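You operate a simulated robot arm through the tools that you are given. There is no shell and no other tool. Be economical: measure what you need, move in short steps, check, and stop when the job is done.

You run a simulated robot arm. Do the job below in one go: nothing can be reset, and whatever is moved stays where it is left.

JOB
Put things in order on the top of the side table. At the end: the black sink plug stands on top of the red book; the brown wooden ring stands where the green vase stood; the cream candle stands where the brown wooden ring stood; the yellow stopper stands on top of the silver pear tray; the green vase stands where the black sink plug stood; whatever was shut is shut again. Leave all else as you found it, and nothing knocked over.
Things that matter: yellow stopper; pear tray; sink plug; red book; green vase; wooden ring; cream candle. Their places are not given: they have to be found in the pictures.

Only the result counts: the job must be done as asked and must still hold three seconds after the hand-in. Knocking over, shifting, dropping, spilling or breaking anything else fails it. A push-on lid holds only when it is set on centred and level and pressed home; a screw cap is set on level and turned clockwise until tight.

ROBOT AND FRAMES
A 6-joint arm with a two-finger parallel gripper, fixed in place. Base frame: the origin is at the foot of the arm, x ahead of it, y to its left, z up; the work surface is at about z = 0.8. Units: m, rad, N and s.
With the tool pointing down near the work surface it reaches from about 0.26 to 0.68 m from the base axis. Its first joint turns from -1.152 to 1.152 rad. Payload 2.9 kg.
The tool frame sits at the grasp point between the pads (the TCP): z along the fingers, y along the line on which they close. The tips reach 0.03 m beyond it. The gripper opens to 0.11 m. The fingers are 0.02 m wide and 0.01 m thick; the gripper's body (0.048 by 0.112 m) begins 0.055 m behind the TCP.
Orientation is that of the tool frame in the base frame, as [roll, pitch, yaw] about the fixed x, y, z axes, in that order (R = Rz(yaw) Ry(pitch) Rx(roll)). With the fingers straight down and closing along the base's y, the tool's x points along the base's -x, its y along +y and its z along -z.

CONTROLS
- The arm moves only by the tool apply_moves. Its argument "rows" is one flat list of numbers, 7 for each row, row after row: the finger opening in m, from 0 to 0.11, then the shift along the tool's x, y, z in m, then the turn, a rotation vector about the tool's x, y, z in rad. In form: [gripper, dx, dy, dz, wx, wy, wz, gripper, dx, dy, dz, wx, wy, wz, ...]. A call has 1 to 12 rows; each row shifts and turns the commanded pose from where the row before left it, along the tool's axes as they then stand. A row lasts 0.2 s, in which the tool goes at most 0.05 m and 0.15 rad; a call with a longer step from one row to the next is refused whole, and so is a gripper value outside its range. Where a pose cannot be reached the arm comes as near as it can. A force on the tool above 40 N (or 10 N above the force at the start of the call, whichever is more), or a blocked arm, ends the call early, and 0.2 s more pass. The fingers move at their own pace (about 0.108 m/s each) and stop on an object; they squeeze with about 25 N. The grip force told is the motor's: it shows also when the fingers shut on nothing. Time passes only in rows, and 0.2 s behind the last, so rows that do not move let the fingers close. It gives the time, the measured TCP pose, the force on the tool (base axes), the opening and the grip force at its end, in the units of the frame above (readings bear some noise), and new pictures: "views" is both (left out), scene, wrist or none.
- Cameras (640 x 400 px; columns grow to the right, rows downward): "scene" is fixed at [0.0836, 0.4545, 1.3752]; the picture's right is [-0.55, -0.83, 0.00], its down [-0.53, 0.35, -0.77] and it looks along [0.64, -0.42, -0.64] (base axes); focal length 361 px, centre (320, 200). "wrist" rides on the gripper at [-0.036, 0, -0.057] in the tool frame; the picture's right is [0.00, -1.00, 0.00], its down [0.97, 0.00, -0.24] and it looks along [0.24, 0.00, 0.97] (tool axes); focal length 218 px, centre (320, 200).
- locate(camera, pixels): for up to 12 pixels [column, row] of the newest picture of that camera ("zoom" is the newest enlarged one), the place [x, y, z] in the base frame of the surface seen there, good to about 0.002 m, but the place of the scene camera against the robot may be out by one fixed shift of up to 0.012 m in any direction. No time passes.
- inspect(camera, box): a new picture of the part [left, top, right, bottom] of that camera's present view, enlarged. No time passes.
- close_job(): hands the job in; it is judged then, once.

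Work in short steps. Measure before you move; look again where a grasp or a placing could have gone wrong, and mend it. You have 80 turns and 120 pictures in all, those below and enlarged ones among them. Open the gripper and draw the arm clear of the work before you hand the job in, unless the task says otherwise; then end with one line.

The tools are called after "Request:" as a command line: name --argument value ..., lists and objects as JSON in quotes. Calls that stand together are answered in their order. apply_moves: Moves the arm, as the interface text tells. Its arguments: {"type":"object","properties":{"rows":{"type":"array","items":{"type":"number"}},"views":{"type":"string","enum":["both","scene","wrist","none"]}},"required":["rows"]} The other tools are called the same way: locate (camera, pixels) gives the place of the surface under pixels of a picture; inspect (camera, box) takes an enlarged picture of a part of a camera's view; close_job () hands the job in.

At the start:

```text
time_s: 0.0
ee_pos: [0.3786, 0.0571, 1.1047]
ee_rot: [3.14, 0.0, -3.141]
force: [0.8, -0.1, 0.3]
gripper_width: 0.1102
grasp_force: 0.2
```

scene: 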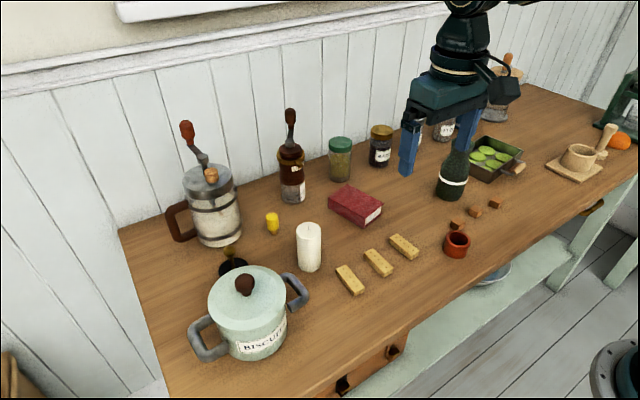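
wrist: 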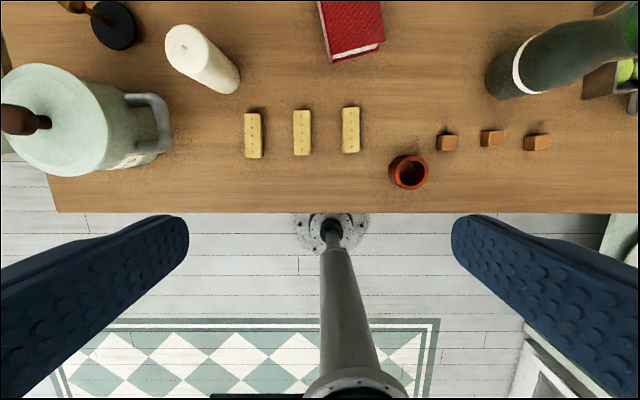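

The scene shows the candle (308,247), book (357,205), yellow stopper (272,223), a dark plug (233,264), vase (453,175), a reddish ring (457,244) and a tray (495,158). I'll enlarge to identify these properly.

Request:
inspect --camera "scene" --box '[400, 80, 640, 260]'

Request:
inspect --camera "scene" --box '[160, 120, 400, 300]'

```text
2.22 times, centred on (520, 170) of scene
```

zoom: 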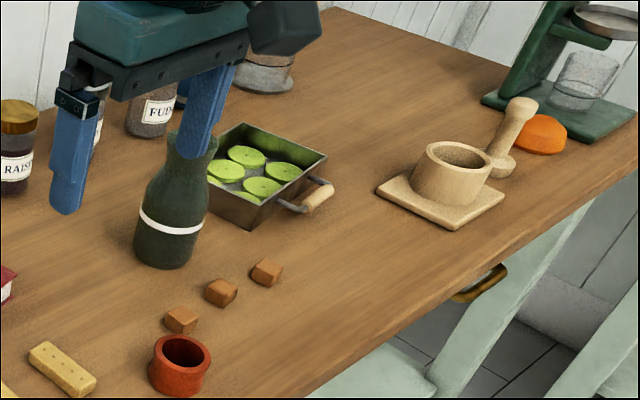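

```text
2.22 times, centred on (280, 210) of scene
```

zoom: 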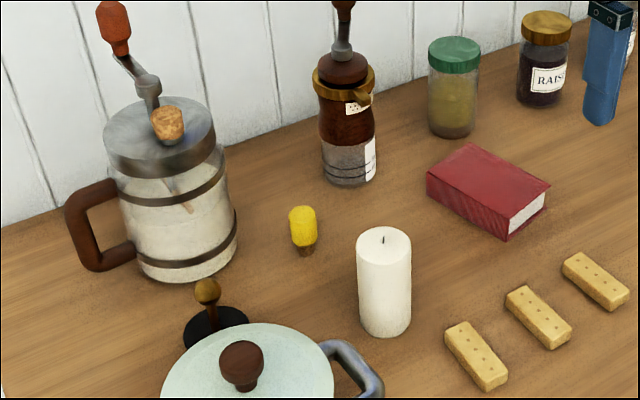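

The first survey: locate the main objects in the scene picture (candle base, book corners, stopper, plug, vase, ring, tray).

Request:
locate --camera "scene" --pixels '[[308, 227], [310, 268], [272, 216], [232, 248], [231, 264], [358, 200], [455, 155], [450, 197], [457, 234], [490, 153], [468, 160], [516, 170]]'

Request:
inspect --camera "wrist" --box '[320, 0, 640, 200]'

Request:
inspect --camera "wrist" --box '[0, 0, 320, 200]'

```text
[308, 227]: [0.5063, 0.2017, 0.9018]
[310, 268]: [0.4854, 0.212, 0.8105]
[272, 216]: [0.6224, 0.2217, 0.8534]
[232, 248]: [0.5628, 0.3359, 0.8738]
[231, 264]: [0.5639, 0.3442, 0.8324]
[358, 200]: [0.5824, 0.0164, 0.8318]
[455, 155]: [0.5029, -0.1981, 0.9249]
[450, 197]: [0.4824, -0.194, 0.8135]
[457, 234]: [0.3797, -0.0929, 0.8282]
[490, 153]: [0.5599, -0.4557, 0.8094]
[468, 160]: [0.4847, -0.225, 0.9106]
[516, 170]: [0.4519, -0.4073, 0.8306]
```

```text
2.00 times, centred on (480, 100) of wrist
```

zoom: 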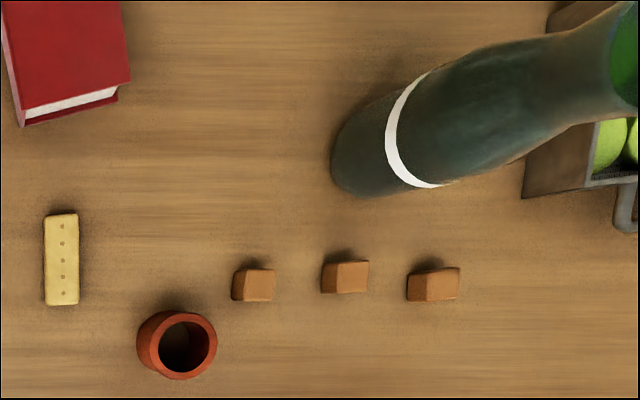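

```text
2.00 times, centred on (160, 100) of wrist
```

zoom: 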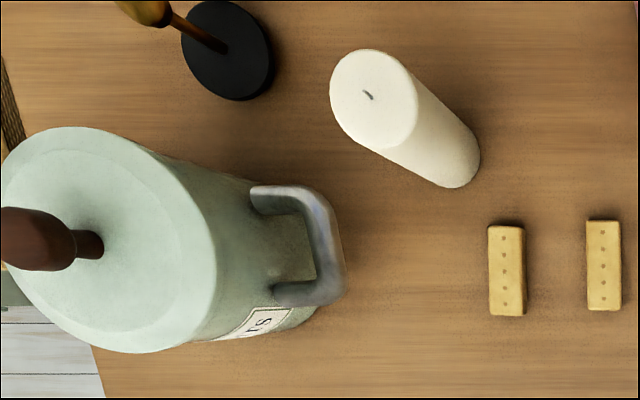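

Wrist view shows the ring is open through. I'll measure with the wrist camera (candle foot, ring, book, vase foot) to find the scene camera's offset.

Request:
locate --camera "wrist" --pixels '[[186, 45], [235, 80], [407, 158], [427, 172], [389, 172], [320, 5], [384, 40], [332, 60], [500, 95], [115, 15], [300, 100], [447, 137]]'

Request:
apply_moves --rows '[0.11, -0.03, -0.05, 0, 0, 0, 0, 0.11, -0.02, -0.05, 0, 0, 0, 0, 0.11, 0, -0.05, 0, 0, 0, 0, 0.11, 0, -0.05, 0, 0, 0, 0, 0.11, 0, -0.05, 0, 0, 0, 0, 0.11, 0, -0.05, 0, 0, 0, 0]'

```text
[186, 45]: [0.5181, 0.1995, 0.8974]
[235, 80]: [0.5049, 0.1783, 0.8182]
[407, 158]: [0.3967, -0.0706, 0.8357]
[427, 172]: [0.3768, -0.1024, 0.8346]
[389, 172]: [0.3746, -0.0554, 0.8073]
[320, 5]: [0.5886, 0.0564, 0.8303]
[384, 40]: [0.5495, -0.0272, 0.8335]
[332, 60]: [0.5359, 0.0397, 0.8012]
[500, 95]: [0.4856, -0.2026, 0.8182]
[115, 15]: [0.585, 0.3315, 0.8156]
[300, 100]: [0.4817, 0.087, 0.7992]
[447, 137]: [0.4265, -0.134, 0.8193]
```

```text
refused: row 1 steps farther than a row can; nothing moved
```

Wrist picture now gives good base-frame points. I redo the move with shorter steps (combined step was above 0.05) towards the tray side.

Request:
apply_moves --rows '[0.11, -0.02, -0.04, 0, 0, 0, 0, 0.11, -0.02, -0.04, 0, 0, 0, 0, 0.11, 0, -0.05, 0, 0, 0, 0, 0.11, 0, -0.05, 0, 0, 0, 0, 0.11, 0, -0.05, 0, 0, 0, 0, 0.11, 0, -0.05, 0, 0, 0, 0, 0.11, 0, -0.05, 0, 0, 0, 0]'

```text
time_s: 1.6
ee_pos: [0.4179, -0.273, 1.1056]
ee_rot: [3.141, 0.0, -3.141]
force: [0.7, -0.4, -0.1]
gripper_width: 0.1103
grasp_force: 0.0
```

scene: 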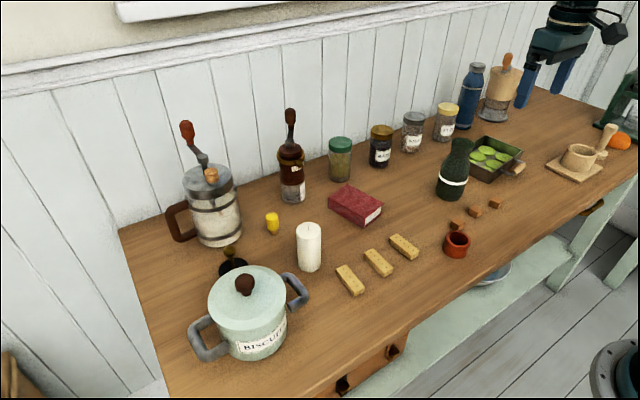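
wrist: 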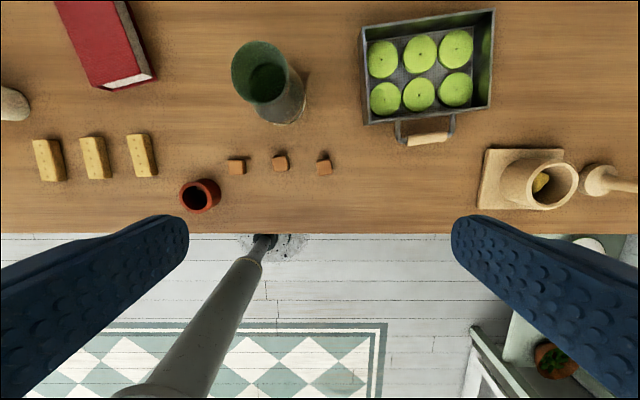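

The tray (428,65) holds six green pear halves/slices with a wooden handle. I measure the tray, slices, and vase mouth.

Request:
inspect --camera "wrist" --box '[340, 0, 520, 150]'

Request:
locate --camera "wrist" --pixels '[[382, 59], [420, 53], [457, 48], [386, 99], [419, 94], [456, 89], [438, 72], [403, 77], [361, 25], [494, 10], [489, 107], [364, 124]]'

Request:
locate --camera "wrist" --pixels '[[233, 70], [286, 72], [258, 42], [268, 102], [304, 110], [290, 124], [268, 85], [200, 180], [183, 195], [216, 195], [201, 210], [200, 195]]'

```text
2.67 times, centred on (430, 75) of wrist
```

zoom: 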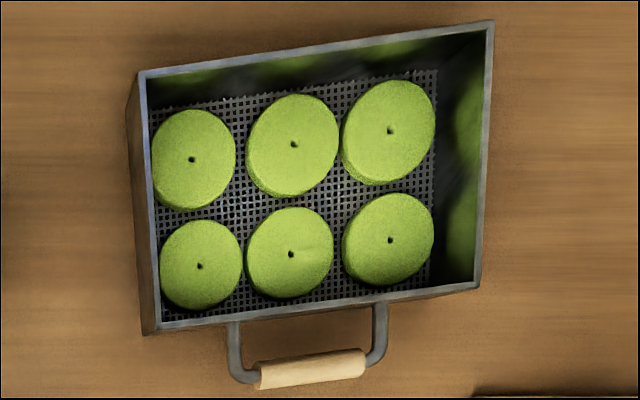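

```text
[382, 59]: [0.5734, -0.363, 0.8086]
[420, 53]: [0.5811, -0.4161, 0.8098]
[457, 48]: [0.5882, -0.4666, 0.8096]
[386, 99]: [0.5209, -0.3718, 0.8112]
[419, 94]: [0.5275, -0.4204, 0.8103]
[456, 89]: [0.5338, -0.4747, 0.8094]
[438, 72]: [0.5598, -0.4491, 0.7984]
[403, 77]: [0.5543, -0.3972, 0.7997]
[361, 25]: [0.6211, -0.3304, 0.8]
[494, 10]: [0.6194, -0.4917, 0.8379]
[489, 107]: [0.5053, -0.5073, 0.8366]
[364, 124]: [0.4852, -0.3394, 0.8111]
```

```text
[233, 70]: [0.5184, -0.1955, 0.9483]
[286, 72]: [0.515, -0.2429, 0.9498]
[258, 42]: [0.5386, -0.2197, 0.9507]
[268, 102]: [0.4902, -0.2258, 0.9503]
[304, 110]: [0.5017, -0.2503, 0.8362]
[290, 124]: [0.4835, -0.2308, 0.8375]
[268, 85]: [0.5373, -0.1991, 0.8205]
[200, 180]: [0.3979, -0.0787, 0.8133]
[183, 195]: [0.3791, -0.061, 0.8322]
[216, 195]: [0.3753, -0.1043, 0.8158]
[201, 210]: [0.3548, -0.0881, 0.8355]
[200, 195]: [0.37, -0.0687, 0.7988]
```

Tray slices tops are z≈0.81, rim 0.837; vase centre ≈(0.515,-0.22) with top 0.95. Now I swing to the left side to look at plug, stopper, and neighbours.

Request:
apply_moves --rows '[0.11, 0, 0.05, 0, 0, 0, 0, 0.11, 0, 0.05, 0, 0, 0, 0, 0.11, 0, 0.05, 0, 0, 0, 0, 0.11, 0, 0.05, 0, 0, 0, 0, 0.11, 0, 0.05, 0, 0, 0, 0, 0.11, 0, 0.05, 0, 0, 0, 0, 0.11, 0, 0.05, 0, 0, 0, 0, 0.11, 0, 0.05, 0, 0, 0, 0, 0.11, 0, 0.05, 0, 0, 0, 0, 0.11, 0, 0.05, 0, 0, 0, 0, 0.11, 0, 0.02, 0, 0, 0, 0]'

```text
time_s: 4.0
ee_pos: [0.42, 0.246, 1.1048]
ee_rot: [3.14, 0.0, 3.141]
force: [0.7, 0.6, 0.0]
gripper_width: 0.1099
grasp_force: 0.1
```

scene: 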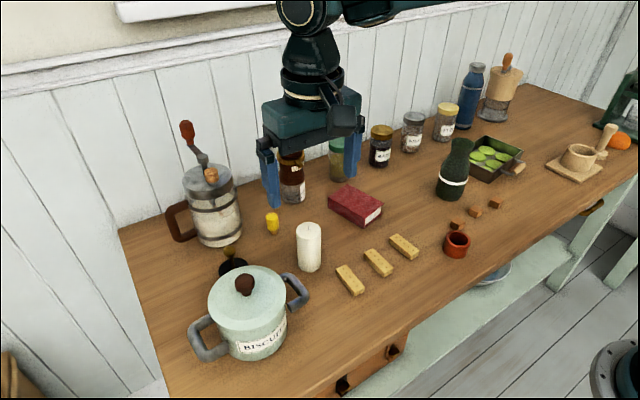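
wrist: 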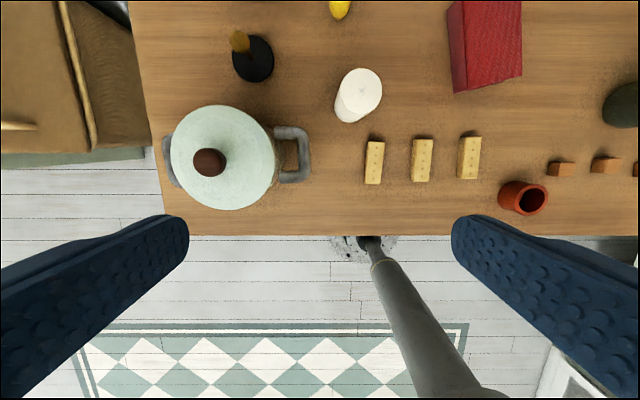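

Measure plug, biscuit jar and candle from here, then move 0.08 forward to see the stopper, jug and book.

Request:
locate --camera "wrist" --pixels '[[239, 36], [233, 60], [273, 60], [254, 81], [239, 45], [208, 162], [222, 108], [274, 158], [361, 83], [340, 95], [382, 87], [350, 122]]'

Request:
apply_moves --rows '[0.11, -0.04, 0, 0, 0, 0, 0, 0.11, -0.04, 0, 0, 0, 0, 0, 0.11, -0.02, 0, 0, 0, 0, 0]' --views "wrist"

```text
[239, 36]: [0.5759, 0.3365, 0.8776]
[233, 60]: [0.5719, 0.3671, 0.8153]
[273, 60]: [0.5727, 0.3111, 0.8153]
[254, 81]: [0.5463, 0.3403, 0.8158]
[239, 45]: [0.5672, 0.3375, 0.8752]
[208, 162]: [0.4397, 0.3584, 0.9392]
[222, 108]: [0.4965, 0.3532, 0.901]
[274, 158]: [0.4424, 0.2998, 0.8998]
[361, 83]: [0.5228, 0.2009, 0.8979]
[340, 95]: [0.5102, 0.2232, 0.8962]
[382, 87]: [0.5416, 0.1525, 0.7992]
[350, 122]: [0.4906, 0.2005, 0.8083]
```

```text
time_s: 4.8
ee_pos: [0.5198, 0.2472, 1.1055]
ee_rot: [3.14, -0.001, -3.141]
force: [0.0, 1.0, 0.7]
gripper_width: 0.1101
grasp_force: 0.1
```

wrist: 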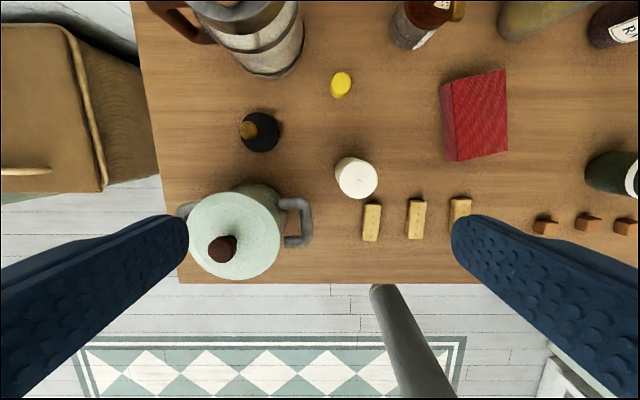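

Now stopper (341,84), book and jug are visible; I enlarge and measure.

Request:
inspect --camera "wrist" --box '[220, 0, 400, 200]'

Request:
locate --camera "wrist" --pixels '[[342, 74], [333, 83], [351, 83], [342, 90], [337, 97], [262, 113], [262, 151], [243, 132], [279, 132], [248, 125], [248, 138], [248, 131]]'

Request:
locate --camera "wrist" --pixels '[[450, 84], [504, 70], [508, 152], [456, 160], [438, 88], [444, 150], [356, 158], [356, 197], [336, 178], [377, 178], [296, 70], [262, 76]]'

```text
2.00 times, centred on (310, 100) of wrist
```

zoom: 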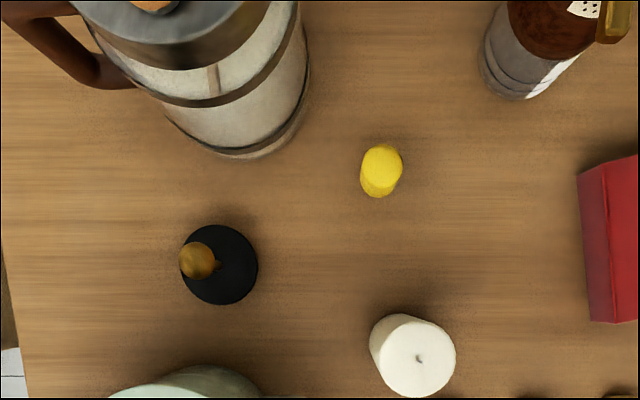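

```text
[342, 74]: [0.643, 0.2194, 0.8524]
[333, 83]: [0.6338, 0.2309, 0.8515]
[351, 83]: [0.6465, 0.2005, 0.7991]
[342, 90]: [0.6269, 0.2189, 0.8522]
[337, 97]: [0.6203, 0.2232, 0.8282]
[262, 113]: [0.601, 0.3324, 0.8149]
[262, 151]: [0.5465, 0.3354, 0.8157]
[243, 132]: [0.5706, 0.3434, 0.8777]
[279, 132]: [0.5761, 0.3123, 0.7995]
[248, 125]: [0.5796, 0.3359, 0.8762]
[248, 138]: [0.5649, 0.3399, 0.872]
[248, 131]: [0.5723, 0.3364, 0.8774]
```

```text
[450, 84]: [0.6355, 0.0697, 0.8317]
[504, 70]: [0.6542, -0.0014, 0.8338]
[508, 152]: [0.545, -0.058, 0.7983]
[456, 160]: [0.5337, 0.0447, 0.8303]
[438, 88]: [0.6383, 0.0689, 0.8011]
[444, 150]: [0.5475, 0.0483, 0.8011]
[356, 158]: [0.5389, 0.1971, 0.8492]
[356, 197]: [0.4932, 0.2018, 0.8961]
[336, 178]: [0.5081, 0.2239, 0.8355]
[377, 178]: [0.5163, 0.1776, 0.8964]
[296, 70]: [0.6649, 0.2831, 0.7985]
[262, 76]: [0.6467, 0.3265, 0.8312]
```

Stopper centre ≈(0.635,0.219), top 0.852; plug disc ≈(0.572,0.338), knob top 0.878; book centre ≈(0.594,0.021), top 0.832. I check the jug, coffee mill and shaker as obstacles.

Request:
locate --camera "scene" --pixels '[[182, 175], [236, 178], [210, 190], [203, 162], [220, 246], [241, 225], [279, 160], [304, 162], [292, 200], [304, 190], [188, 140], [290, 115]]'

Request:
locate --camera "wrist" --pixels '[[195, 15], [235, 33], [275, 20], [295, 5], [302, 30], [390, 40], [415, 48], [440, 20], [463, 5], [425, 5], [500, 30], [380, 200]]'

```text
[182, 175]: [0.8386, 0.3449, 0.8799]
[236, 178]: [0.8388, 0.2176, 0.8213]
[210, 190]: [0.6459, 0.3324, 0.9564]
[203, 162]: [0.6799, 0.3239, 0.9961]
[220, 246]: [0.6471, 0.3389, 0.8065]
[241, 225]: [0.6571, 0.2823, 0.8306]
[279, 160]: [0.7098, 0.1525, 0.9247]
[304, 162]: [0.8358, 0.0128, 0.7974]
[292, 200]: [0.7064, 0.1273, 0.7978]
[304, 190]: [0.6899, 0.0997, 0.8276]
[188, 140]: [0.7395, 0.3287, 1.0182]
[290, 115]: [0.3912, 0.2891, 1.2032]
```

```text
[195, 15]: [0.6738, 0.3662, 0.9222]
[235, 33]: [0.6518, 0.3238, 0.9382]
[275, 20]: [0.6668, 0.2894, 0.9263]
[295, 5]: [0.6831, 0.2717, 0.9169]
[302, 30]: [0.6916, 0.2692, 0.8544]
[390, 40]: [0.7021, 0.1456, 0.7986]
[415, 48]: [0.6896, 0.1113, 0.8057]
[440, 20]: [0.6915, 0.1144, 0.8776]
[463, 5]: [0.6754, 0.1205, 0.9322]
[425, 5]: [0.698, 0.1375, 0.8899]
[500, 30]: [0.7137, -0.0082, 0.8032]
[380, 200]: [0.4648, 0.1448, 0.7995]
```

Jug (centre ≈0.70,0.325, r≈0.055) leaves room. I move over the stopper, turning 0.3 rad away from the jug, with the opening reduced to 0.06.

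Request:
apply_moves --rows '[0.06, -0.035, -0.008, 0.02, 0, 0, 0, 0.06, -0.035, -0.008, 0.02, 0, 0, 0, 0.06, -0.035, -0.008, 0.02, 0, 0, 0, 0.06, -0.01, -0.0035, 0.04, 0, 0, 0, 0.06, 0, 0, 0, 0, 0, -0.15, 0.06, 0, 0, 0, 0, 0, -0.15, 0.06, 0, 0, 0, 0, 0, 0]'

```text
time_s: 6.4
ee_pos: [0.6276, 0.2182, 1.0045]
ee_rot: [-3.141, -0.002, -2.84]
force: [0.6, -0.6, 0.2]
gripper_width: 0.0602
grasp_force: 0.0
out of reach, approached as far as the arm can: row 3
```

scene: 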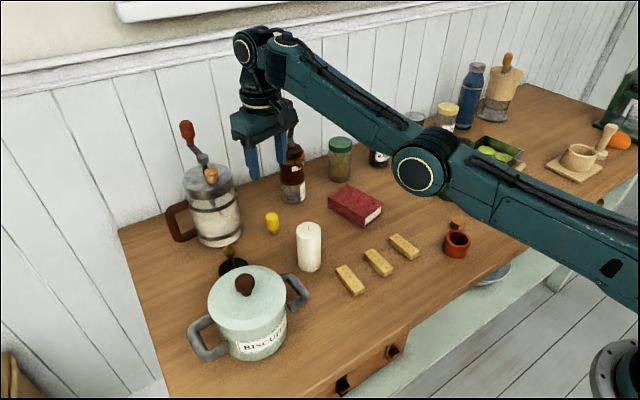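
wrist: 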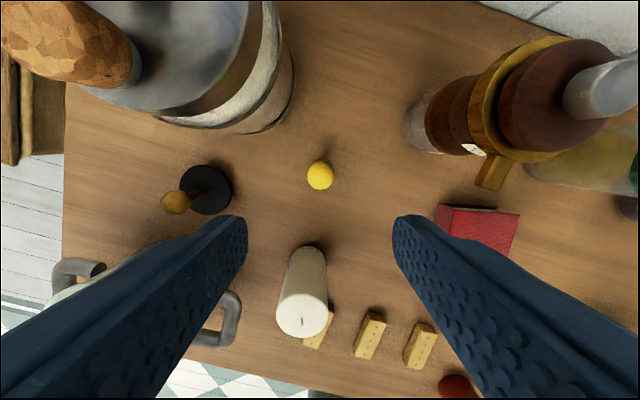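

Height 1.0045; the stopper's at (320,175). I measure it again before descending.

Request:
locate --camera "wrist" --pixels '[[320, 163], [308, 176], [333, 176], [320, 188], [320, 175]]'

Request:
inspect --camera "scene" --box '[250, 200, 298, 245]'

```text
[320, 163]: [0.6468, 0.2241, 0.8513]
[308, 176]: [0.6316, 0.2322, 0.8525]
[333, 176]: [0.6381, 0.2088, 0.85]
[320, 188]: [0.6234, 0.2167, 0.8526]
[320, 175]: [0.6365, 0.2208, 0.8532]
```

```text
8.89 times, centred on (274, 222) of scene
```

zoom: 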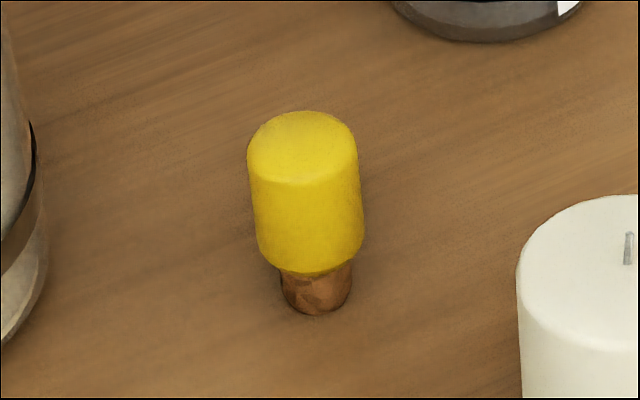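

Stopper centre ≈(0.6355,0.2205), top 0.8525. Descend to TCP z≈0.863 so the tips grip the upper 2 cm only, then close.

Request:
apply_moves --rows '[0.06, -0.0083, 0, 0.04, 0, 0, 0, 0.06, 0, 0, 0.04, 0, 0, 0, 0.06, 0, 0, 0.04, 0, 0, 0, 0.06, 0, 0, 0.0215, 0, 0, 0, 0.06, 0, 0, 0, 0, 0, 0]'

```text
time_s: 7.6
ee_pos: [0.6417, 0.221, 0.8628]
ee_rot: [3.136, -0.002, -2.842]
force: [-0.5, 0.0, -0.1]
gripper_width: 0.0602
grasp_force: 0.1
out of reach, approached as far as the arm can: row 2
```

scene: 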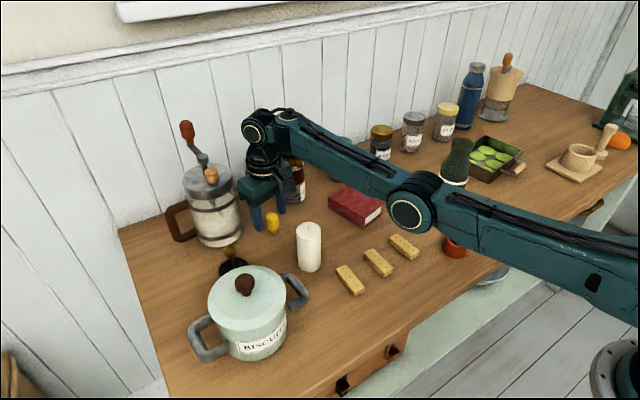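
wrist: 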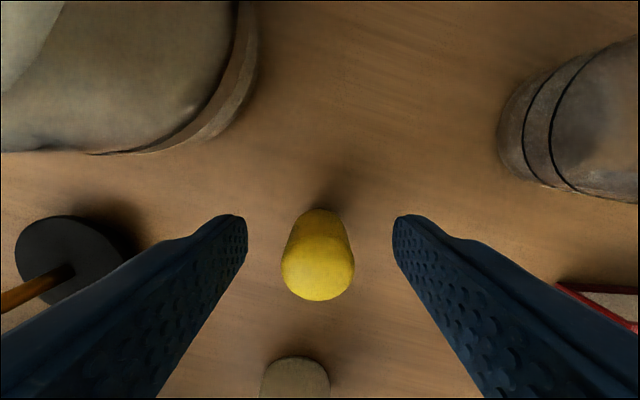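

TCP overshot to x 0.6417 (stopper top appears low at row ~270); I shift back 6 mm and close.

Request:
apply_moves --rows '[0.06, 0.006, 0.0005, 0, 0, 0, 0, 0.06, 0, 0, 0, 0, 0, 0, 0.0, 0, 0, 0, 0, 0, 0, 0.0, 0, 0, 0, 0, 0, 0, 0.0, 0, 0, 0, 0, 0, 0]' --views "wrist"

```text
time_s: 8.8
ee_pos: [0.6347, 0.2208, 0.8636]
ee_rot: [3.136, -0.005, -2.841]
force: [-0.2, 0.4, 0.3]
gripper_width: 0.0243
grasp_force: 24.9
```

wrist: 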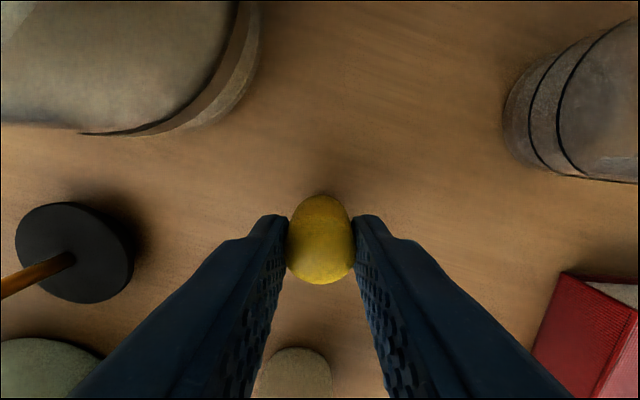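

Gripped (0.0243 wide). Lift, retract and turn back to yaw 0.

Request:
apply_moves --rows '[0, 0, 0, -0.04, 0, 0, 0, 0, 0, 0, -0.04, 0, 0, 0, 0, 0.03, 0, -0.035, 0, 0, 0.15, 0, 0.03, 0, -0.035, 0, 0, 0.15, 0, 0.03, 0, -0.03, 0, 0, 0, 0, 0.03, -0.03, -0.02, 0, 0, 0, 0, 0.01, -0.045, 0, 0, 0, 0, 0, 0, -0.05, 0, 0, 0, 0, 0, 0, -0.05, 0, 0, 0, 0, 0, 0, -0.05, 0, 0, 0, 0, 0, 0, -0.05, 0, 0, 0, 0, 0, 0, -0.05, 0, 0, 0, 0]' --views "scene"

```text
time_s: 11.4
ee_pos: [0.5619, -0.1008, 1.1008]
ee_rot: [3.141, -0.002, -3.14]
force: [0.0, -0.4, -0.4]
gripper_width: 0.0244
grasp_force: 24.6
out of reach, approached as far as the arm can: row 5, 6, 7, 8, 9
```

scene: 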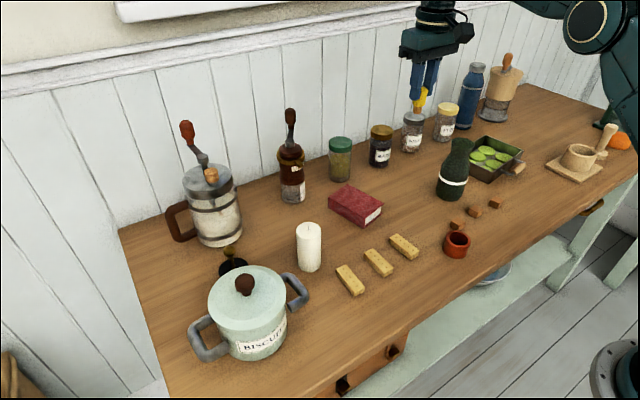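

Now at (0.562,-0.101,1.10) with the stopper held. Move on above the tray's nearest pear slice (0.521,-0.372).

Request:
apply_moves --rows '[0, 0.03, -0.03, 0, 0, 0, 0, 0, 0.011, -0.045, 0, 0, 0, 0, 0, 0, -0.049, 0, 0, 0, 0, 0, 0, -0.049, 0.01, 0, 0, 0, 0, 0, -0.049, 0.01, 0, 0, 0, 0, 0, -0.049, 0.01, 0, 0, 0, 0, 0, 0, 0.03, 0, 0, 0, 0, 0, 0, 0.03, 0, 0, 0]'

```text
time_s: 13.2
ee_pos: [0.5272, -0.3753, 1.0163]
ee_rot: [3.141, 0.003, 3.14]
force: [0.3, -0.2, -0.4]
gripper_width: 0.0245
grasp_force: 24.7
out of reach, approached as far as the arm can: row 1
```

scene: 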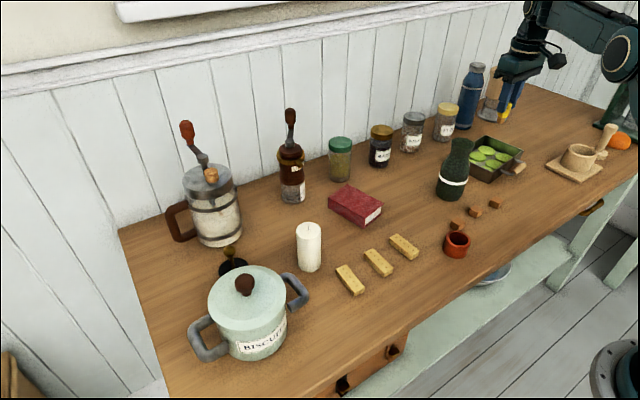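
wrist: 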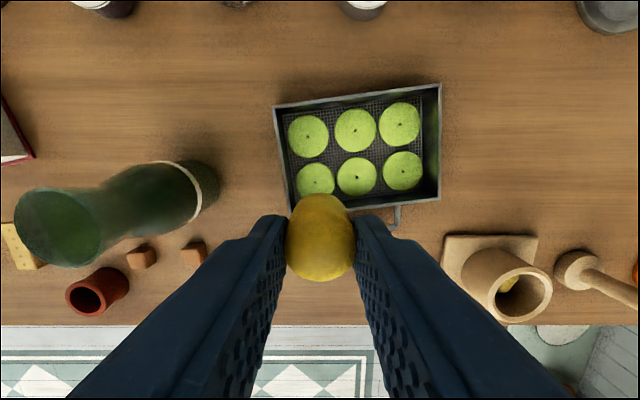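

Locate the slices again from this nearer view.

Request:
locate --camera "wrist" --pixels '[[315, 179], [308, 137], [357, 177], [280, 150], [291, 212], [334, 200], [336, 160]]'

```text
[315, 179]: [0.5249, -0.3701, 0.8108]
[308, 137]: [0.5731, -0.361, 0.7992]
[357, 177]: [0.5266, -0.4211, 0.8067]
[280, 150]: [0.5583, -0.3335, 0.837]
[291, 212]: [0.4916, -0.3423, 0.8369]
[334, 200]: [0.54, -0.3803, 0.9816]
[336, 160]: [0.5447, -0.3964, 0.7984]
```

Slice centre ≈(0.523,-0.371), top 0.81. Descend to z≈0.895 first and check.

Request:
apply_moves --rows '[0, 0.004, 0.003, 0.03, 0, 0, 0, 0, 0, 0, 0.04, 0, 0, 0, 0, 0, 0, 0.04, 0, 0, 0, 0, 0, 0, 0.011, 0, 0, 0, 0, 0, 0, 0, 0, 0, 0]'

```text
time_s: 14.4
ee_pos: [0.5251, -0.3719, 0.8939]
ee_rot: [3.141, -0.001, -3.139]
force: [-0.1, -0.5, 0.2]
gripper_width: 0.0244
grasp_force: 24.8
```

scene: 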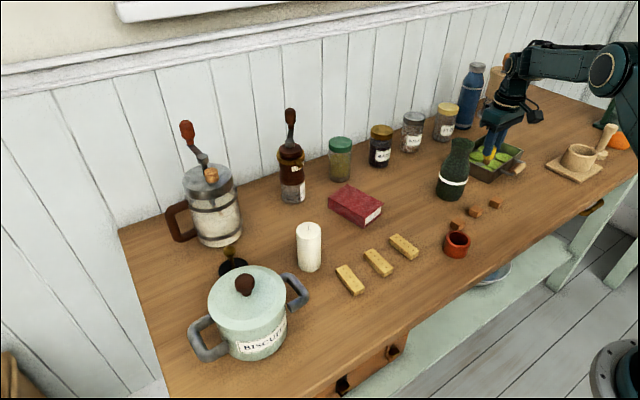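
wrist: 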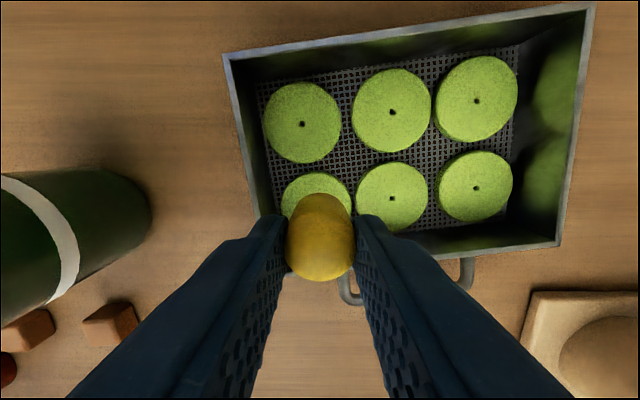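

Stopper is over the corner slice, slightly right; nudge 2 mm and lower gently until contact (expected TCP z≈0.874).

Request:
apply_moves --rows '[0, 0.001, 0.002, 0.01, 0, 0, 0, 0, 0, 0, 0.006, 0, 0, 0, 0, 0, 0, 0.003, 0, 0, 0, 0, 0, 0, 0, 0, 0, 0]' --views "scene"

Request:
inspect --camera "scene" --box '[460, 110, 540, 190]'

```text
time_s: 15.4
ee_pos: [0.5253, -0.3697, 0.8751]
ee_rot: [-3.14, 0.0, 3.141]
force: [0.1, 0.3, -0.1]
gripper_width: 0.0246
grasp_force: 24.7
```

scene: 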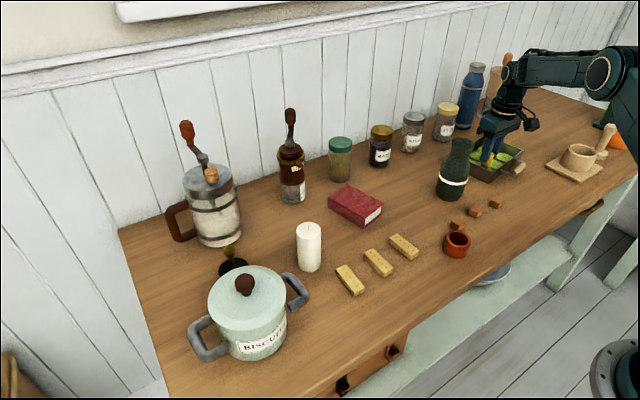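

```text
5.00 times, centred on (500, 150) of scene
```

zoom: 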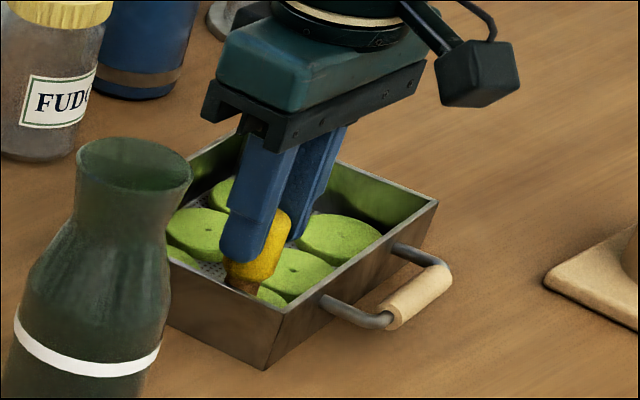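

Force near zero so no clear contact yet; lower 1 mm steps.

Request:
apply_moves --rows '[0, 0, 0, 0.001, 0, 0, 0, 0, 0, 0, 0.001, 0, 0, 0, 0, 0, 0, 0, 0, 0, 0]' --views "none"

```text
time_s: 16.2
ee_pos: [0.5247, -0.369, 0.8753]
ee_rot: [-3.141, 0.002, 3.14]
force: [0.4, 0.0, 4.4]
gripper_width: 0.0244
grasp_force: 25.3
```

Contact (4.4 N). Open to 0.05 and lift straight up.

Request:
apply_moves --rows '[0.03, 0, 0, 0, 0, 0, 0, 0.05, 0, 0, 0, 0, 0, 0, 0.05, 0, 0, -0.03, 0, 0, 0, 0.05, 0, 0, -0.04, 0, 0, 0, 0.05, 0, 0, -0.04, 0, 0, 0, 0.05, 0, 0, -0.04, 0, 0, 0]' --views "both"

Request:
inspect --camera "scene" --box '[440, 120, 540, 200]'

```text
time_s: 17.6
ee_pos: [0.5212, -0.3679, 1.0244]
ee_rot: [3.141, 0.0, 3.141]
force: [0.4, -0.3, -0.5]
gripper_width: 0.0499
grasp_force: 0.0
```

scene: 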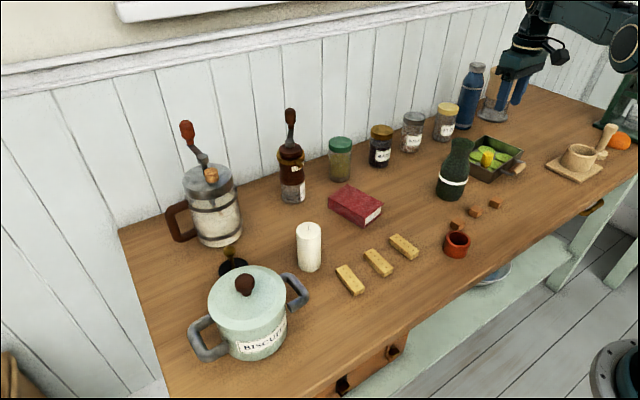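
wrist: 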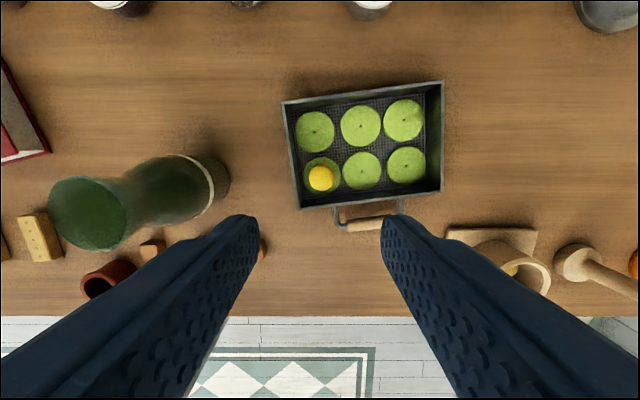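

```text
5.00 times, centred on (490, 160) of scene
```

zoom: 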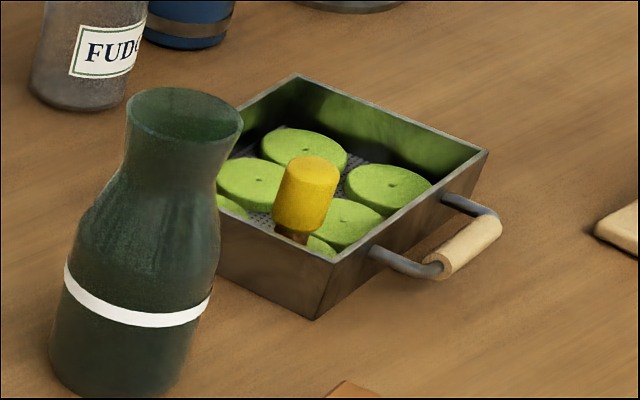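

Stopper stands on the slice. Now go back over to the plug side at height 1.10.

Request:
apply_moves --rows '[0.05, 0.03, 0, -0.035, 0, 0, 0, 0.05, 0.03, 0.02, -0.03, 0, 0, 0, 0.05, 0, 0.049, 0, 0, 0, 0, 0.05, 0, 0.049, 0, 0, 0, 0, 0.05, 0, 0.049, 0, 0, 0, 0, 0.05, 0, 0.049, 0, 0, 0, 0, 0.05, 0, 0.049, 0, 0, 0, 0, 0.05, 0, 0.049, 0, 0, 0, 0, 0.05, 0, 0.049, 0, 0, 0, 0, 0.05, 0, 0.049, 0, 0, 0, 0, 0.05, 0, 0.049, 0, 0, 0, 0, 0.05, 0, 0.049, 0, 0, 0, 0]' --views "none"

Request:
apply_moves --rows '[0.05, -0.015, 0.045, 0, 0, 0, 0, 0.05, -0.015, 0.045, 0, 0, 0, 0, 0.05, -0.025, 0.04, 0.01, 0, 0, 0, 0.05, -0.025, 0.04, 0.01, 0, 0, 0, 0.05, -0.02, 0.02, 0.03, 0, 0, 0, 0.05, 0, 0, 0, 0, 0, 0]' --views "wrist"

```text
time_s: 20.2
ee_pos: [0.4621, 0.1402, 1.0895]
ee_rot: [3.142, 0.001, 3.141]
force: [0.3, -0.6, 0.7]
gripper_width: 0.0498
grasp_force: 0.0
```

```text
time_s: 21.6
ee_pos: [0.5665, 0.3277, 1.0372]
ee_rot: [-3.141, 0.0, 3.142]
force: [0.7, -0.5, 0.0]
gripper_width: 0.0497
grasp_force: 0.0
```

wrist: 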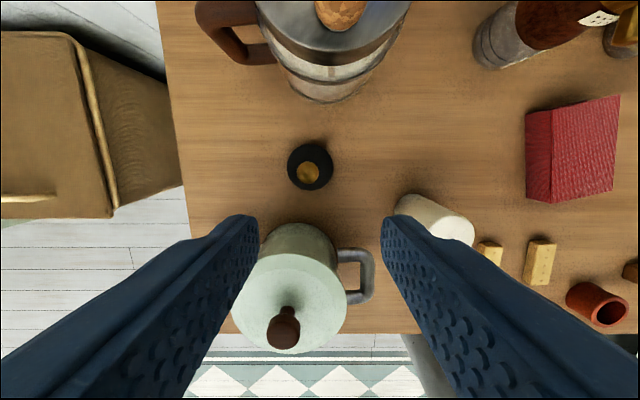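

Locate the knob (308,173) and disc edges from here.

Request:
locate --camera "wrist" --pixels '[[308, 173], [299, 173], [318, 173], [308, 163], [308, 182], [311, 143], [311, 191], [287, 167], [334, 167], [285, 325]]'

Request:
inspect --camera "scene" --box '[200, 230, 280, 290]'

```text
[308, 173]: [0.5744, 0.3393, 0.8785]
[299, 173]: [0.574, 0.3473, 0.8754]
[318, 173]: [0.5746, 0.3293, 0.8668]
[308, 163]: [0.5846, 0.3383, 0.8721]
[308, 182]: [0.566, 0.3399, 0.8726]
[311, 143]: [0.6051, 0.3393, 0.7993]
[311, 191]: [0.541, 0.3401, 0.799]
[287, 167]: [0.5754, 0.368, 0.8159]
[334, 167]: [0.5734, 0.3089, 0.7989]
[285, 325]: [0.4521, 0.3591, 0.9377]
```

```text
6.67 times, centred on (240, 260) of scene
```

zoom: 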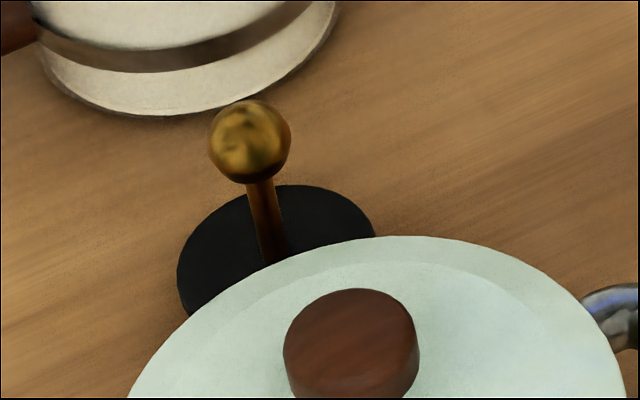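

Knob ball at (0.5745,0.339), centre z≈0.869. Descend to z≈0.885 first and verify.

Request:
apply_moves --rows '[0.05, -0.008, 0.011, 0.04, 0, 0, 0, 0.05, 0, 0, 0.04, 0, 0, 0, 0.05, 0, 0, 0.04, 0, 0, 0, 0.05, 0, 0, 0.032, 0, 0, 0, 0.05, 0, 0, 0, 0, 0, 0]' --views "wrist"

```text
time_s: 22.8
ee_pos: [0.5715, 0.3404, 0.8865]
ee_rot: [-3.14, 0.0, 3.141]
force: [0.5, 0.9, 0.8]
gripper_width: 0.0504
grasp_force: 0.0
```

wrist: 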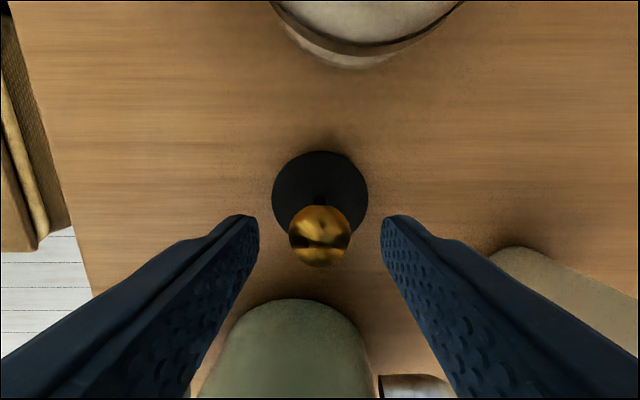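

Ball at (320,236), 3 mm further ahead than the TCP. Correct, go down 17 mm and close.

Request:
apply_moves --rows '[0.05, -0.0035, 0, 0.01, 0, 0, 0, 0.05, 0, 0, 0.008, 0, 0, 0, 0.05, 0, 0, 0, 0, 0, 0, 0.0, 0, 0, 0, 0, 0, 0, 0.0, 0, 0, 0, 0, 0, 0, 0.0, 0, 0, 0, 0, 0, 0]' --views "wrist"

```text
time_s: 24.2
ee_pos: [0.575, 0.3407, 0.8684]
ee_rot: [3.141, -0.001, 3.141]
force: [0.3, 0.0, 0.7]
gripper_width: 0.0228
grasp_force: 25.7
```

wrist: 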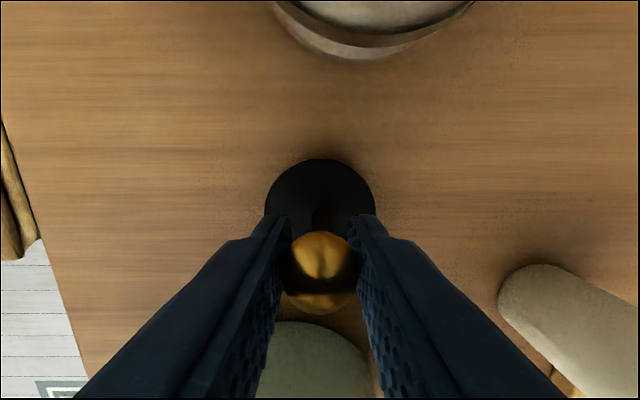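

Plug gripped (ball 0.0228). Lift 0.12 and carry it across to above the book.

Request:
apply_moves --rows '[0, 0, 0, -0.04, 0, 0, 0, 0, 0, 0, -0.04, 0, 0, 0, 0, 0, 0, -0.04, 0, 0, 0, 0, 0, -0.045, 0, 0, 0, 0, 0, 0, -0.046, 0, 0, 0, 0, 0, 0, -0.046, 0, 0, 0, 0, 0, 0, -0.046, 0, 0, 0, 0, 0, -0.005, -0.046, 0, 0, 0, 0, 0, -0.005, -0.046, 0, 0, 0, 0, 0, -0.007, -0.045, 0, 0, 0, 0, 0, 0, 0, 0, 0, 0, 0]'

```text
time_s: 26.6
ee_pos: [0.5936, 0.0209, 0.9885]
ee_rot: [-3.141, 0.001, -3.141]
force: [0.1, 0.4, -1.3]
gripper_width: 0.0231
grasp_force: 24.8
```

scene: 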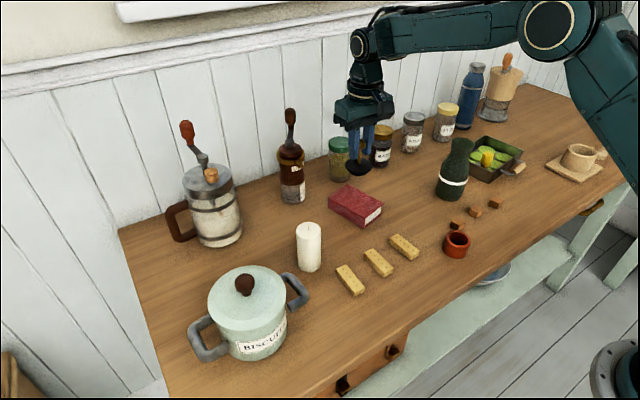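
wrist: 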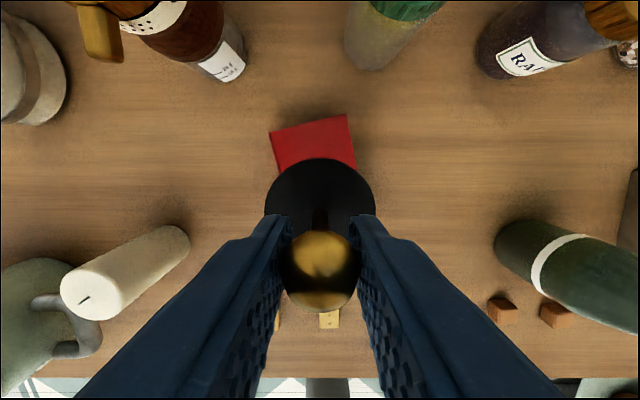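

Above the book centre with plug level. Lower to z≈0.905, then in 1–2 mm steps (expected contact ≈0.901).

Request:
apply_moves --rows '[0, 0, 0, 0.04, 0, 0, 0, 0, 0, 0, 0.03, 0, 0, 0, 0, 0, 0, 0.012, 0, 0, 0, 0, 0, 0, 0.002, 0, 0, 0, 0, 0, 0, 0, 0, 0, 0]'

Request:
inspect --camera "scene" --box '[320, 160, 400, 240]'

```text
time_s: 27.8
ee_pos: [0.5929, 0.0223, 0.9038]
ee_rot: [3.141, 0.0, -3.141]
force: [0.2, 0.1, -0.3]
gripper_width: 0.0229
grasp_force: 25.7
```

scene: 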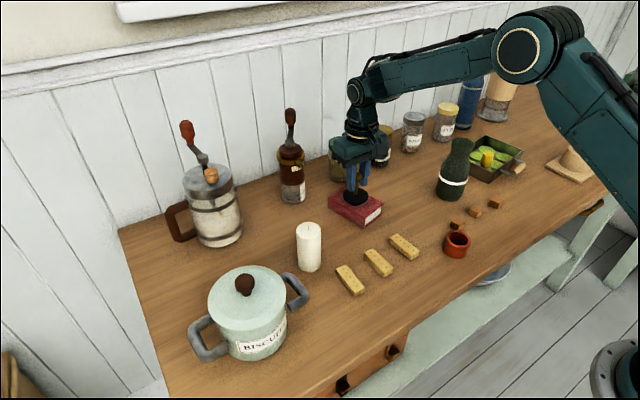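
wrist: 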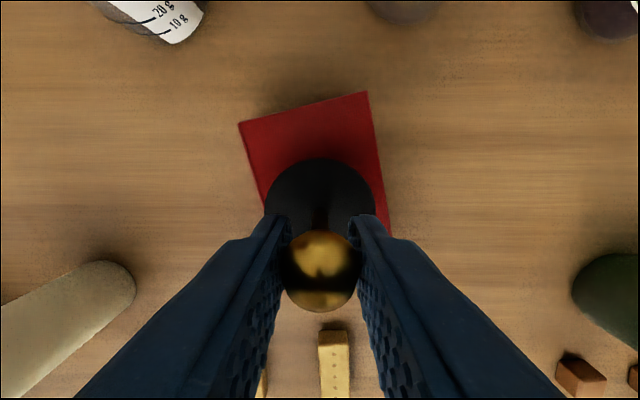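

```text
5.00 times, centred on (360, 200) of scene
```

zoom: 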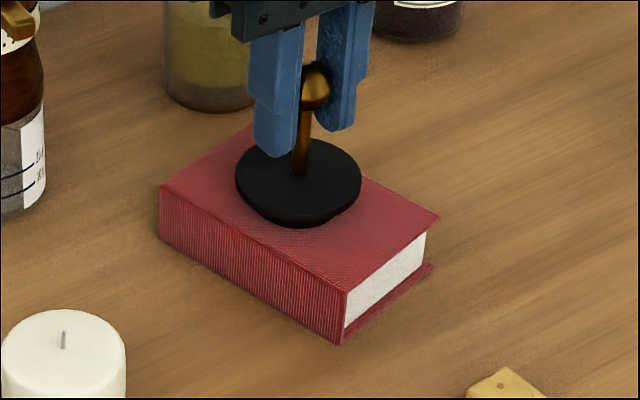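

Nearly down, well centred on the book. Lower another 2–3 mm.

Request:
apply_moves --rows '[0, 0, 0, 0.001, 0, 0, 0, 0, 0, 0, 0.001, 0, 0, 0, 0, 0, 0, 0.001, 0, 0, 0, 0, 0, 0, 0, 0, 0, 0]' --views "none"

```text
time_s: 28.8
ee_pos: [0.593, 0.0229, 0.902]
ee_rot: [-3.141, 0.0, -3.139]
force: [-0.9, 3.3, 3.3]
gripper_width: 0.0227
grasp_force: 24.8
```

Contact felt at z 0.902. Open and lift away.

Request:
apply_moves --rows '[0.03, 0, 0, 0, 0, 0, 0, 0.05, 0, 0, 0, 0, 0, 0, 0.05, 0, 0, -0.03, 0, 0, 0, 0.05, 0, 0, -0.04, 0, 0, 0, 0.05, 0, 0, -0.04, 0, 0, 0, 0.05, 0.02, 0, -0.04, 0, 0, 0, 0.05, 0.03, 0, -0.03, 0, 0, 0]' --views "both"

Request:
inspect --camera "scene" --box '[320, 160, 400, 240]'

```text
time_s: 30.4
ee_pos: [0.5402, 0.0199, 1.0832]
ee_rot: [-3.141, 0.0, -3.14]
force: [-0.4, -0.2, -0.1]
gripper_width: 0.0502
grasp_force: 0.1
```

scene: 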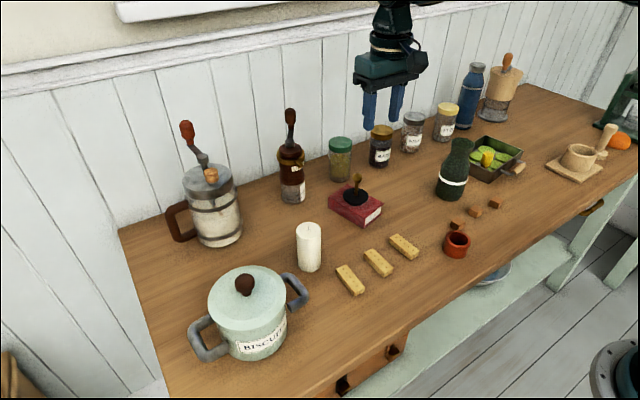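
wrist: 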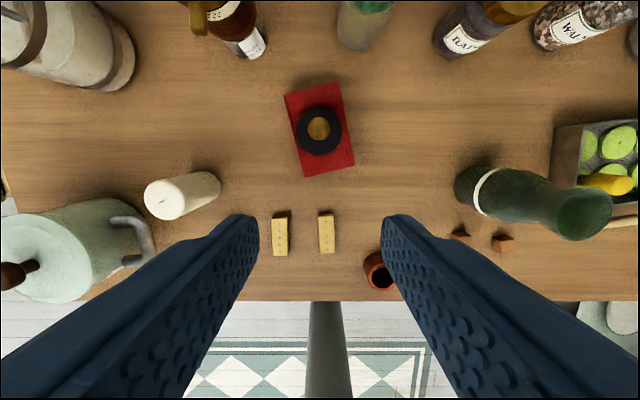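

```text
5.00 times, centred on (360, 200) of scene
```

zoom: 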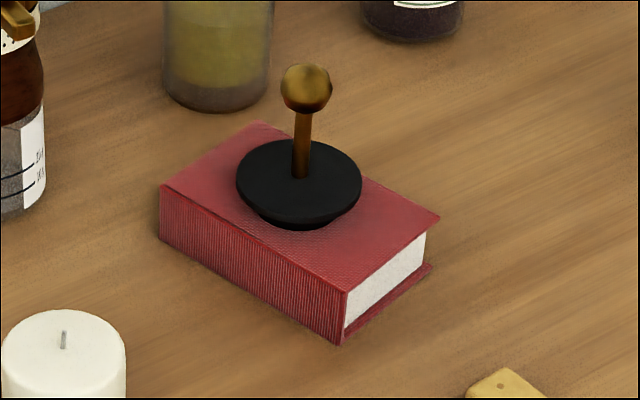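

Plug stands on the book. Now move above the vase at about (0.512,-0.22), opening to 0.09.

Request:
apply_moves --rows '[0.09, 0.02, -0.04, 0, 0, 0, 0, 0.09, 0.01, -0.045, 0, 0, 0, 0, 0.09, 0, -0.05, 0, 0, 0, 0, 0.09, 0, -0.05, 0, 0, 0, 0, 0.09, 0, -0.05, 0, 0, 0, 0, 0.09, 0, -0.005, 0.02, 0, 0, 0, 0.09, 0, 0, 0, 0, 0, 0]' --views "wrist"

```text
time_s: 32.0
ee_pos: [0.5133, -0.2194, 1.0597]
ee_rot: [-3.141, 0.001, 3.141]
force: [1.0, -0.4, -0.4]
gripper_width: 0.09
grasp_force: 0.0
```

wrist: 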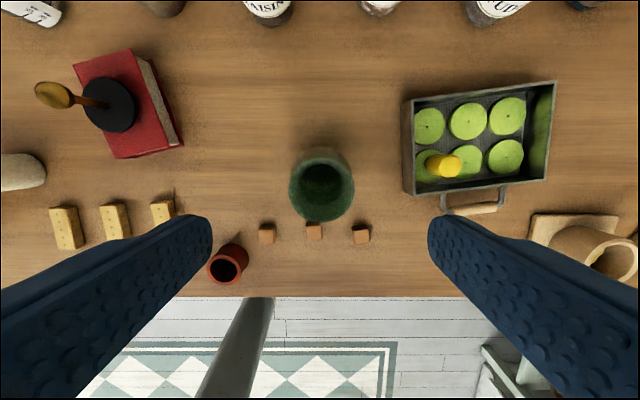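

Request:
inspect --camera "wrist" --box '[270, 130, 370, 240]'

Request:
locate --camera "wrist" --pixels '[[321, 158], [321, 221], [289, 190], [353, 190], [320, 147], [297, 157], [347, 160], [350, 170]]'

Request:
locate --camera "scene" --pixels '[[450, 199], [437, 188], [463, 195], [438, 178], [466, 182], [455, 145], [445, 155], [470, 157]]'

```text
3.64 times, centred on (320, 185) of wrist
```

zoom: 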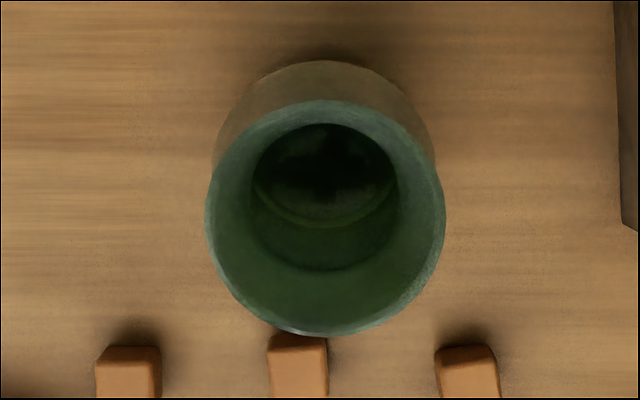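

```text
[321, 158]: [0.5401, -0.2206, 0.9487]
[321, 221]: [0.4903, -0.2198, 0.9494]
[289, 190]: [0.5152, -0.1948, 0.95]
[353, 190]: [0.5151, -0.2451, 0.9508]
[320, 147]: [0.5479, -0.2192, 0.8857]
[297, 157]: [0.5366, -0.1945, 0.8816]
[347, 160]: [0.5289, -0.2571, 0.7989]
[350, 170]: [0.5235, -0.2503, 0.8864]
```

```text
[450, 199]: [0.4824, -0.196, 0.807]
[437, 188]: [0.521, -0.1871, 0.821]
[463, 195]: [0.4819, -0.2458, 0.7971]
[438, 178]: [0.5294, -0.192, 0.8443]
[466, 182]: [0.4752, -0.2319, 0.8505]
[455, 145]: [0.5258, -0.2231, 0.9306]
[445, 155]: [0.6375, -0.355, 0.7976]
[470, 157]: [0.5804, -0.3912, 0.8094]
```

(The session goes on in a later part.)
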